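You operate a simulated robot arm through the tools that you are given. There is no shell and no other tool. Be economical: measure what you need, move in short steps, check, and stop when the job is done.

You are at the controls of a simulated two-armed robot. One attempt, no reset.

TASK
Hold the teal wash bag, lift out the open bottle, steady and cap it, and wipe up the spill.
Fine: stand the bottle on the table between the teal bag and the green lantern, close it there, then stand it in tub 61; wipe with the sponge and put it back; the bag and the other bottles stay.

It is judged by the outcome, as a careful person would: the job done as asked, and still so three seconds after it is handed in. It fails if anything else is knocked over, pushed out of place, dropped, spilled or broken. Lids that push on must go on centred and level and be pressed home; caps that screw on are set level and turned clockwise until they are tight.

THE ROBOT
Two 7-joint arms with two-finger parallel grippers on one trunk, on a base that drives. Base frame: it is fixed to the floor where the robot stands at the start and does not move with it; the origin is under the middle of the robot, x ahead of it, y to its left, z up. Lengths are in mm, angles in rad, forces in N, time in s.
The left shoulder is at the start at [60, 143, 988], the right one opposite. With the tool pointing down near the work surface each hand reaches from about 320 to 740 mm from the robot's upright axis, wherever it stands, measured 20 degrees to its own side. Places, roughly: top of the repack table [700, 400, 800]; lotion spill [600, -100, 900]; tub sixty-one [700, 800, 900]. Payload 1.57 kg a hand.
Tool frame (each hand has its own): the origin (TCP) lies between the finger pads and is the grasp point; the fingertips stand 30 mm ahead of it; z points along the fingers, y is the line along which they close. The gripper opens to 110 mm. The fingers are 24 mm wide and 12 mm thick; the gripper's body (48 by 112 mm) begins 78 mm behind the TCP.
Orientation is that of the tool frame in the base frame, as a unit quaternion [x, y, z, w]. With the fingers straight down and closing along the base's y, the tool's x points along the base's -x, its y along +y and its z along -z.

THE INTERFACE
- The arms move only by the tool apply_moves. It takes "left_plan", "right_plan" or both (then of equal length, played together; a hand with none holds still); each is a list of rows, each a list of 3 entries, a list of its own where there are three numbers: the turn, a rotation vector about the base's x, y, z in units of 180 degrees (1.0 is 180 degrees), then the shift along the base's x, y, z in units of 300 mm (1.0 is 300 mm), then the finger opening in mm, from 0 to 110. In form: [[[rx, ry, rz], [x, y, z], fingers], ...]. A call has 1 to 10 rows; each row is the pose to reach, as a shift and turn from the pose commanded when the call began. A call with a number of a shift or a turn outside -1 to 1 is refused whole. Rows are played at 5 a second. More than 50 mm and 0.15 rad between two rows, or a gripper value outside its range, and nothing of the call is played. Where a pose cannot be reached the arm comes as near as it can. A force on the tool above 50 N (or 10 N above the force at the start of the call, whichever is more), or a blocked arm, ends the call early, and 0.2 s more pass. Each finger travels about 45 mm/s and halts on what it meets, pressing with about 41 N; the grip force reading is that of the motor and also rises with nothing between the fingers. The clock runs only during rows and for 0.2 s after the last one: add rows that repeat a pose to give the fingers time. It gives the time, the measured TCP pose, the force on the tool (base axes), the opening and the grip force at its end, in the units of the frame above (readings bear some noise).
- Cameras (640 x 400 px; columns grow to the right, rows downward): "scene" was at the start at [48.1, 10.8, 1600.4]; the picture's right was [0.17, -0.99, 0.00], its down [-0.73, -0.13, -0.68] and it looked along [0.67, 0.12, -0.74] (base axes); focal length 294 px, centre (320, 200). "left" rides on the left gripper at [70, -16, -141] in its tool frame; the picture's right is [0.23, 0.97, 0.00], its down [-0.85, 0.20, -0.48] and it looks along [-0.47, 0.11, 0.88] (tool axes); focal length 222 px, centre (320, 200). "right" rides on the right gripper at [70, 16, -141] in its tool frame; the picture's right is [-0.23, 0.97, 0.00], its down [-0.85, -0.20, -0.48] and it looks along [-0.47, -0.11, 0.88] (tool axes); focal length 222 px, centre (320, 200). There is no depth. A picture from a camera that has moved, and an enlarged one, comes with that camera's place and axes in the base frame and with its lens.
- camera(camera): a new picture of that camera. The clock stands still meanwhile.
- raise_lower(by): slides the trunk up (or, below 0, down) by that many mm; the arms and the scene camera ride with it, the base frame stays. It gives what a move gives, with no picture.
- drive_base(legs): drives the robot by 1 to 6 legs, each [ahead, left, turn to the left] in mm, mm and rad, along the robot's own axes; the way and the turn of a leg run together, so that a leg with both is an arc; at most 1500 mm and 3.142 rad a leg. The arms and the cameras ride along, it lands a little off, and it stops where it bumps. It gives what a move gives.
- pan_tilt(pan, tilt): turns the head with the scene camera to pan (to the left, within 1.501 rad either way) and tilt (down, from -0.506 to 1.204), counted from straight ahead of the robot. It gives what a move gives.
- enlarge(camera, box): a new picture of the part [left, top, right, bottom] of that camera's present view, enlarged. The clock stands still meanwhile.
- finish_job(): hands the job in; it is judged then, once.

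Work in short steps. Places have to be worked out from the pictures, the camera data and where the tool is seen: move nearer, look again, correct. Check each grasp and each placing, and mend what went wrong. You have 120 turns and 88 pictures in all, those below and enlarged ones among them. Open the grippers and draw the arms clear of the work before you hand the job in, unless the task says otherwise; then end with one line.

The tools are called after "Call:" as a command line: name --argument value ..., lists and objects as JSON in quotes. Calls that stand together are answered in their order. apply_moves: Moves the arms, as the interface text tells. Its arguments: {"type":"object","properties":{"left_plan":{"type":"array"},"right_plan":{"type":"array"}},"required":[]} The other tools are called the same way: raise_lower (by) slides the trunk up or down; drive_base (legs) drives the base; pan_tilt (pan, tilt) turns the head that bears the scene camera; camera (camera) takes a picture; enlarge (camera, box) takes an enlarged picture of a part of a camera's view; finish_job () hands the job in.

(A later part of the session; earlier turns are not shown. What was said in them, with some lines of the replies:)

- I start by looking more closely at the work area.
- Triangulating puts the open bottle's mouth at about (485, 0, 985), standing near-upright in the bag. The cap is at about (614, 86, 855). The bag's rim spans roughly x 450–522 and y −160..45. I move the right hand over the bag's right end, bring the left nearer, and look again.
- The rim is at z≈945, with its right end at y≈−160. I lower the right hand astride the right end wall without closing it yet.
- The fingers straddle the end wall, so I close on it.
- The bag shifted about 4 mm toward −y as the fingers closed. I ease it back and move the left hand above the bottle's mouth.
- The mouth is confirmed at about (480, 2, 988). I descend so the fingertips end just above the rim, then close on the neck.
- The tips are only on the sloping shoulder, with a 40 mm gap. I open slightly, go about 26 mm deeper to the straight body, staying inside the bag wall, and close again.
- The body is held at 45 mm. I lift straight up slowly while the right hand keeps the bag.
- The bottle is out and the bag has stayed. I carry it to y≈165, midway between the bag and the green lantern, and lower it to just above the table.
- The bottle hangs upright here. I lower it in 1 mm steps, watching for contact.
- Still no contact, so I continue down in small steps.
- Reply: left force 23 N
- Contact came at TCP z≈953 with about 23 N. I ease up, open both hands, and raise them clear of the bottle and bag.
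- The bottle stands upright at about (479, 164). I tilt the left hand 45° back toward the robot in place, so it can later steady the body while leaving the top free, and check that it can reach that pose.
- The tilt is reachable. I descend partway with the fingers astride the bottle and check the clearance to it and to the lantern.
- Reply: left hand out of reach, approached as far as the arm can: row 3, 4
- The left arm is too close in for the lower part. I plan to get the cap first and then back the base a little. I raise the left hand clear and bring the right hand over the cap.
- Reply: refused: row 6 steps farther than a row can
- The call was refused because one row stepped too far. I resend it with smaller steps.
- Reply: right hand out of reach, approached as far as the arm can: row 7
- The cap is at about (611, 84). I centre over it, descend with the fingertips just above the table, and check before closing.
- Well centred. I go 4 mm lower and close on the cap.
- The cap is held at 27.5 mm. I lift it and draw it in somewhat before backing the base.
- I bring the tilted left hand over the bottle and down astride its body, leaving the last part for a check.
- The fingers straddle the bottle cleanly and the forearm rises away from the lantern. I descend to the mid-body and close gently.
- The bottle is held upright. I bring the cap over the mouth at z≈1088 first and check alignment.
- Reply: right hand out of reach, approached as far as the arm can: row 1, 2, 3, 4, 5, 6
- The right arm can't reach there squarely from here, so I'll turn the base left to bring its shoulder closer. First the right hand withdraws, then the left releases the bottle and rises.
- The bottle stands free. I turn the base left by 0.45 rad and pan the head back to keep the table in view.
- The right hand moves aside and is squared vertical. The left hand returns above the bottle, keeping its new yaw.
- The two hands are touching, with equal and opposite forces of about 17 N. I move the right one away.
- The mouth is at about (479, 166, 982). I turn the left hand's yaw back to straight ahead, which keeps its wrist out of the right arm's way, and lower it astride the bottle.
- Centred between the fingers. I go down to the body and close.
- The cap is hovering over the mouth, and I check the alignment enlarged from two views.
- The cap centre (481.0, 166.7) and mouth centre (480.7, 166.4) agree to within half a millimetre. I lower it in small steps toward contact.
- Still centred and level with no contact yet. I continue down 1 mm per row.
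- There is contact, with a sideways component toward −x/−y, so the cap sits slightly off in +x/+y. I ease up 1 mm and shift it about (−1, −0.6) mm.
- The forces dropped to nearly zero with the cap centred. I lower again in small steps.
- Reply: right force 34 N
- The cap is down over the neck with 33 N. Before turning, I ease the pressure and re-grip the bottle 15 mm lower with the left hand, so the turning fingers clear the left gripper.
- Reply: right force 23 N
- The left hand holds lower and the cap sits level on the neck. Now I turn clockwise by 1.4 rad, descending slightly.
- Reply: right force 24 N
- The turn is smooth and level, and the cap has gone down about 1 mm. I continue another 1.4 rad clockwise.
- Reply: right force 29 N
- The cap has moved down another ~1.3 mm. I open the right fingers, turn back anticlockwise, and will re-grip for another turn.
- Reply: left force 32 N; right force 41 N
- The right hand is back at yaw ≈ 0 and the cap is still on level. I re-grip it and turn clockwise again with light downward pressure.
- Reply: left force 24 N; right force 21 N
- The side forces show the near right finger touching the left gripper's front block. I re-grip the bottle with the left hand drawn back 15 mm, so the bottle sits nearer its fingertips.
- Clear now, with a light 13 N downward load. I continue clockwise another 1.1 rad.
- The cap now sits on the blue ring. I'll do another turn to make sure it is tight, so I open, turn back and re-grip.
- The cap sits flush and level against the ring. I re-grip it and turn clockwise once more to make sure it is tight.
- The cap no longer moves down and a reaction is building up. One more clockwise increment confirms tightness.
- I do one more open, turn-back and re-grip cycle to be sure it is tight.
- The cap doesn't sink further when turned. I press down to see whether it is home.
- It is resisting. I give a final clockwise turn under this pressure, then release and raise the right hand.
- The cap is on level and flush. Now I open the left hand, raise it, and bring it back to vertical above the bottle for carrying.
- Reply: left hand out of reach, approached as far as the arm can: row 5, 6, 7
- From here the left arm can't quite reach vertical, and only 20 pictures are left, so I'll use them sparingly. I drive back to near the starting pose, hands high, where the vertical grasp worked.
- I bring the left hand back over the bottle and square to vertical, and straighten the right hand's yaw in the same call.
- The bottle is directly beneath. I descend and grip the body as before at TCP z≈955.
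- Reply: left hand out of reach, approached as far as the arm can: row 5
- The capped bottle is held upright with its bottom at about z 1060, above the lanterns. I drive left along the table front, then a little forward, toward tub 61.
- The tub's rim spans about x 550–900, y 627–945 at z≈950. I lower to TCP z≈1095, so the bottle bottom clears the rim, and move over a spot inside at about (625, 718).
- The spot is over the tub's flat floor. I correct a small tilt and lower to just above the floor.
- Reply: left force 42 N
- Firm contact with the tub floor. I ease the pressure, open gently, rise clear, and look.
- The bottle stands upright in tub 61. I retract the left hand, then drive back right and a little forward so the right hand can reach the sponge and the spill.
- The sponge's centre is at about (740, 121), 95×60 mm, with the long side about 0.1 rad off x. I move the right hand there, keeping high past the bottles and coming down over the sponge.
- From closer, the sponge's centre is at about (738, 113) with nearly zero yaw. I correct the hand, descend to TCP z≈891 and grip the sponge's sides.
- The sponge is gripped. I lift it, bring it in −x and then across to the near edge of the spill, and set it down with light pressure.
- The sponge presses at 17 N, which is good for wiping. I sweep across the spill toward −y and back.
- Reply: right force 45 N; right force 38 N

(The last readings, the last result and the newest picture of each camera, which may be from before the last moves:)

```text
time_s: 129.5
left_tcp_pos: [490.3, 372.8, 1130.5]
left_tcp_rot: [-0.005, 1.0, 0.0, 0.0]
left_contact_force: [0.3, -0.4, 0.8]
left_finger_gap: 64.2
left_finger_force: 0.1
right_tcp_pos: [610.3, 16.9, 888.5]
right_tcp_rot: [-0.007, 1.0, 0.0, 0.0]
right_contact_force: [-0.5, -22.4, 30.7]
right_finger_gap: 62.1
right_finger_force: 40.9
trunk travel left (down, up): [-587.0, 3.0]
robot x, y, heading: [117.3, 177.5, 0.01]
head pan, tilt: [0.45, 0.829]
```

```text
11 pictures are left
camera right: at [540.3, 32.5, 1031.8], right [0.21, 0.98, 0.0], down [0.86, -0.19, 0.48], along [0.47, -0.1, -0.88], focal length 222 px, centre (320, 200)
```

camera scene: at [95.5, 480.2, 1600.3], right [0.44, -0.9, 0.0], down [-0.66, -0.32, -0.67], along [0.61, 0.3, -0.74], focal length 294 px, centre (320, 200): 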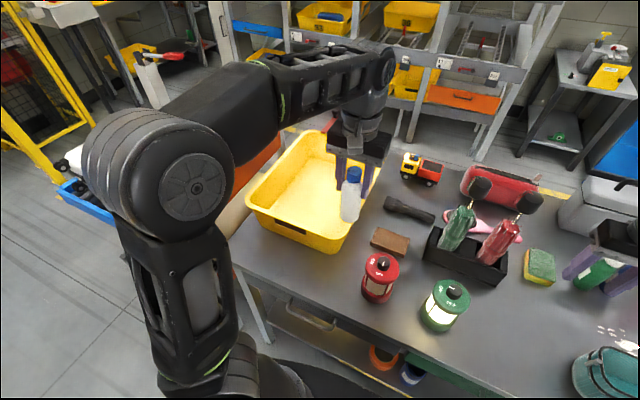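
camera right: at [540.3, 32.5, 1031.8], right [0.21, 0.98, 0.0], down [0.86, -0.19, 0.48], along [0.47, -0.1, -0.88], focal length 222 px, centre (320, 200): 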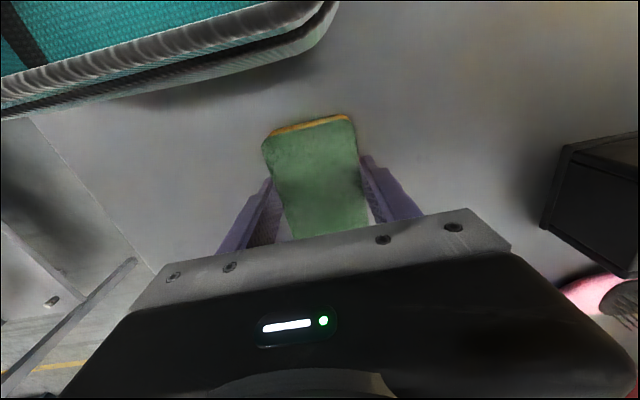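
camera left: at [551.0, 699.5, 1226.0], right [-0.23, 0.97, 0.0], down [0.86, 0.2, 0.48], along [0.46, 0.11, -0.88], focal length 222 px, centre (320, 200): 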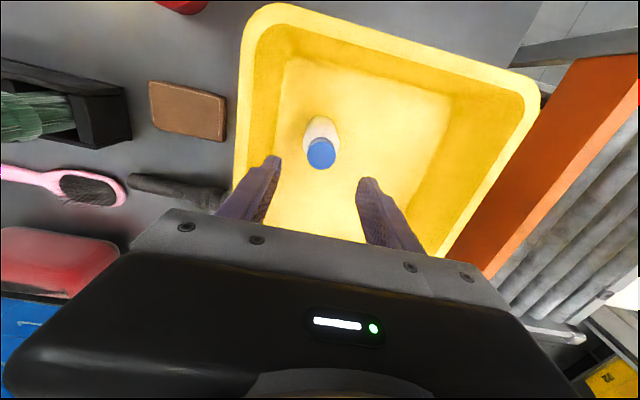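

The wiped area looks clean. I lift the sponge and carry it back over its original place by the reverse path.

Call:
apply_moves --right_plan '[[[0, 0, 0], [0, 0, 0.08], 44], [[0, 0, 0], [0, 0.08, 0.15], 44], [[0, 0, 0], [0.02, 0.2, 0.15], 44], [[0, 0, 0], [0.08, 0.31, 0.15], 44], [[0, 0, 0], [0.2, 0.32, 0.15], 44], [[0, 0, 0], [0.32, 0.32, 0.15], 44], [[0, 0, 0], [0.422, 0.32, 0.14], 44], [[0, 0, 0], [0.422, 0.32, 0.06], 44], [[0, 0, 0], [0.422, 0.32, 0.025], 44], [[0, 0, 0], [0.422, 0.32, 0.015], 44]]'

Call:
pan_tilt --pan -0.2 --tilt 0.829

Call:
camera --camera "scene"

```text
time_s: 131.7
left_tcp_pos: [490.6, 373.0, 1129.9]
left_tcp_rot: [-0.004, 1.0, -0.001, -0.002]
left_contact_force: [-0.7, -0.1, 0.5]
left_finger_gap: 63.8
left_finger_force: 0.1
right_tcp_pos: [739.9, 114.2, 893.1]
right_tcp_rot: [-0.008, 1.0, -0.001, 0.0]
right_contact_force: [-0.2, -0.2, -0.2]
right_finger_gap: 62.4
right_finger_force: 41.0
trunk travel left (down, up): [-587.0, 3.0]
robot x, y, heading: [123.0, 180.7, 0.01]
head pan, tilt: [0.45, 0.829]
```

```text
time_s: 132.7
left_tcp_pos: [490.3, 373.4, 1130.4]
left_tcp_rot: [-0.005, 1.0, -0.001, -0.002]
left_contact_force: [-0.3, -0.5, -0.6]
left_finger_gap: 64.1
left_finger_force: 0.1
right_tcp_pos: [738.7, 114.0, 894.4]
right_tcp_rot: [-0.009, 1.0, 0.0, 0.0]
right_contact_force: [0.2, 0.1, -0.2]
right_finger_gap: 62.2
right_finger_force: 40.7
trunk travel left (down, up): [-587.0, 3.0]
robot x, y, heading: [120.7, 175.4, 0.004]
head pan, tilt: [-0.201, 0.829]
```

```text
10 pictures are left
camera scene: at [166.9, 160.1, 1600.4], right [-0.19, -0.98, 0.0], down [-0.72, 0.14, -0.68], along [0.66, -0.13, -0.74], focal length 294 px, centre (320, 200)
```

scene: 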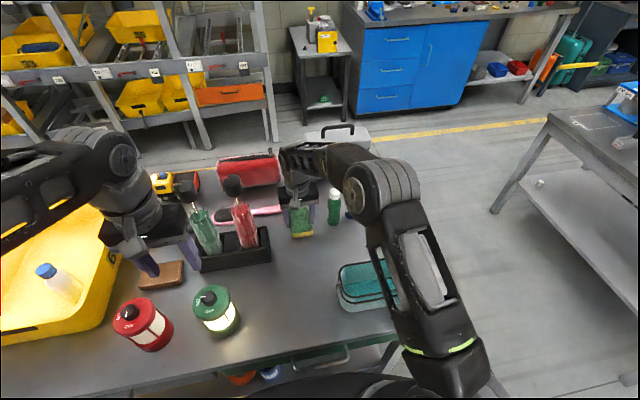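

The sponge is just above its place. I lower to contact, open, and rise straight up.

Call:
apply_moves --right_plan '[[[0, 0, 0], [-0.004, -0.003, -0.004], 44], [[0, 0, 0], [-0.004, -0.003, -0.008], 44], [[0, 0, 0], [-0.004, -0.003, -0.011], 44], [[0, 0, 0], [-0.004, -0.003, -0.014], 44], [[0, 0, 0], [-0.004, -0.003, -0.014], 44]]'

Call:
apply_moves --right_plan '[[[0, 0, 0], [0, 0, 0], 66], [[0, 0, 0], [0, 0, 0], 76], [[0, 0, 0], [0, 0, 0], 78], [[0, 0, 0], [0, 0, 0.1], 78], [[0, 0, 0], [0, 0, 0.22], 78], [[0, 0, 0], [-0.08, 0, 0.33], 78], [[0, 0, 0], [-0.2, -0.02, 0.44], 78], [[0, 0, 0], [-0.3, -0.1, 0.54], 78], [[0, 0, 0], [-0.38, -0.2, 0.6], 78]]'

Call:
camera --camera "right"

```text
time_s: 133.9
left_tcp_pos: [490.9, 372.4, 1130.0]
left_tcp_rot: [-0.005, 1.0, -0.001, -0.001]
left_contact_force: [0.3, -0.5, -0.4]
left_finger_gap: 64.0
left_finger_force: 0.0
right_tcp_pos: [737.0, 112.8, 889.9]
right_tcp_rot: [-0.009, 1.0, 0.0, 0.0]
right_contact_force: [-0.3, 0.1, 1.8]
right_finger_gap: 62.1
right_finger_force: 40.8
trunk travel left (down, up): [-587.0, 3.0]
robot x, y, heading: [119.9, 179.7, 0.004]
head pan, tilt: [-0.201, 0.829]
```

```text
time_s: 135.9
left_tcp_pos: [489.7, 372.2, 1130.4]
left_tcp_rot: [-0.003, 1.0, 0.0, -0.001]
left_contact_force: [0.4, 0.4, -0.9]
left_finger_gap: 64.0
left_finger_force: 0.1
right_tcp_pos: [620.5, 54.5, 1070.2]
right_tcp_rot: [-0.009, 1.0, 0.002, 0.0]
right_contact_force: [-0.4, -0.4, 0.2]
right_finger_gap: 77.8
right_finger_force: 0.1
trunk travel left (down, up): [-587.0, 3.0]
robot x, y, heading: [119.0, 176.7, 0.008]
head pan, tilt: [-0.201, 0.829]
```

```text
9 pictures are left
camera right: at [552.0, 69.6, 1212.1], right [0.21, 0.98, 0.0], down [0.86, -0.19, 0.48], along [0.47, -0.1, -0.88], focal length 222 px, centre (320, 200)
```

right: 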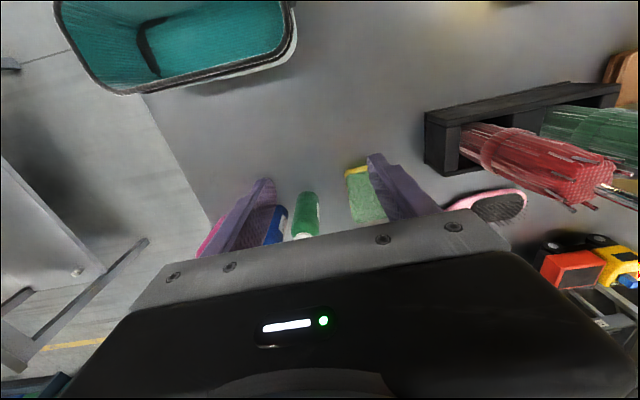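

The table is clean and the sponge is back in place. I back the robot off with both hands high and take a final look.

Call:
drive_base --legs '[[-250, 0, 0]]'

Call:
pan_tilt --pan 0.1 --tilt 0.75

Call:
camera --camera "scene"

```text
time_s: 137.7
left_tcp_pos: [240.4, 370.4, 1130.0]
left_tcp_rot: [-0.002, 1.0, -0.001, -0.001]
left_contact_force: [-0.1, 0.0, -0.5]
left_finger_gap: 64.0
left_finger_force: 0.0
right_tcp_pos: [371.2, 52.0, 1069.1]
right_tcp_rot: [-0.006, 1.0, 0.0, 0.0]
right_contact_force: [-0.5, -1.0, -0.6]
right_finger_gap: 78.0
right_finger_force: 0.1
trunk travel left (down, up): [-587.0, 3.0]
robot x, y, heading: [-132.7, 177.4, 0.004]
head pan, tilt: [-0.201, 0.829]
```

```text
time_s: 138.5
left_tcp_pos: [241.8, 370.5, 1129.8]
left_tcp_rot: [-0.001, 1.0, -0.002, -0.002]
left_contact_force: [-1.2, 0.6, 0.6]
left_finger_gap: 64.0
left_finger_force: 0.0
right_tcp_pos: [372.6, 51.7, 1069.1]
right_tcp_rot: [-0.007, 1.0, 0.001, 0.0]
right_contact_force: [0.3, -0.5, 0.0]
right_finger_gap: 78.0
right_finger_force: 0.0
trunk travel left (down, up): [-587.0, 3.0]
robot x, y, heading: [-129.6, 181.0, 0.005]
head pan, tilt: [0.099, 0.75]
```

```text
8 pictures are left
camera scene: at [-78.7, 182.7, 1606.7], right [0.1, -0.99, 0.0], down [-0.68, -0.07, -0.73], along [0.73, 0.07, -0.68], focal length 294 px, centre (320, 200)
```

scene: 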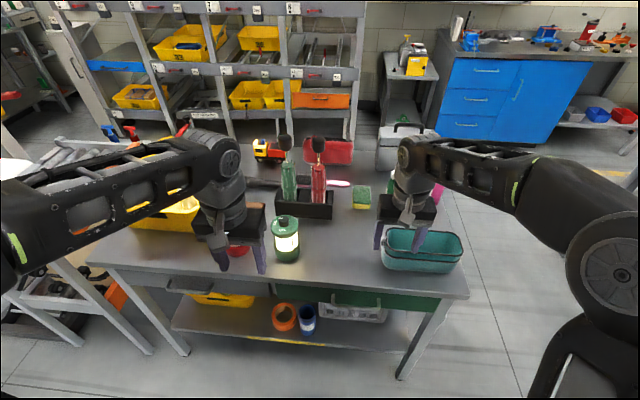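

Call:
enlarge --camera "scene" --box '[330, 160, 490, 280]'

```text
3.33 times, centred on (410, 220) of scene
camera zoom: at [-78.7, 182.7, 1606.7], right [0.1, -0.99, 0.0], down [-0.68, -0.07, -0.73], along [0.73, 0.07, -0.68], focal length 981 px, centre (20, 133)
```

zoom: 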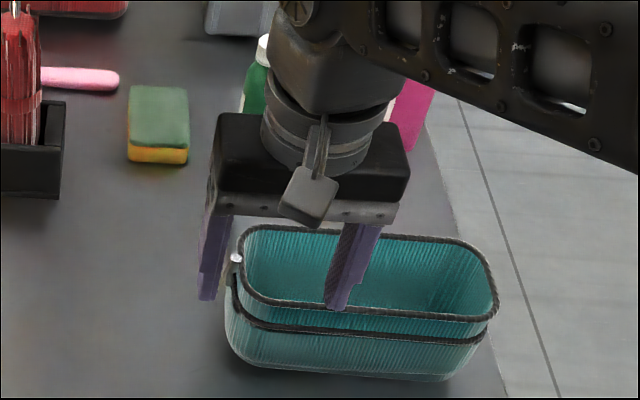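

The bag, the visible bottles and the sponge are all in place, and the grippers are open and clear above the work. I hand the job in.

Call:
finish_job

```text
The job is handed in.
```

The bottle is capped and standing in tub 61, the spill is wiped up, and the sponge is back in its place. The cap sits level and flush and stopped going down as I turned it, but I had no torque reading to confirm it is fully tight.
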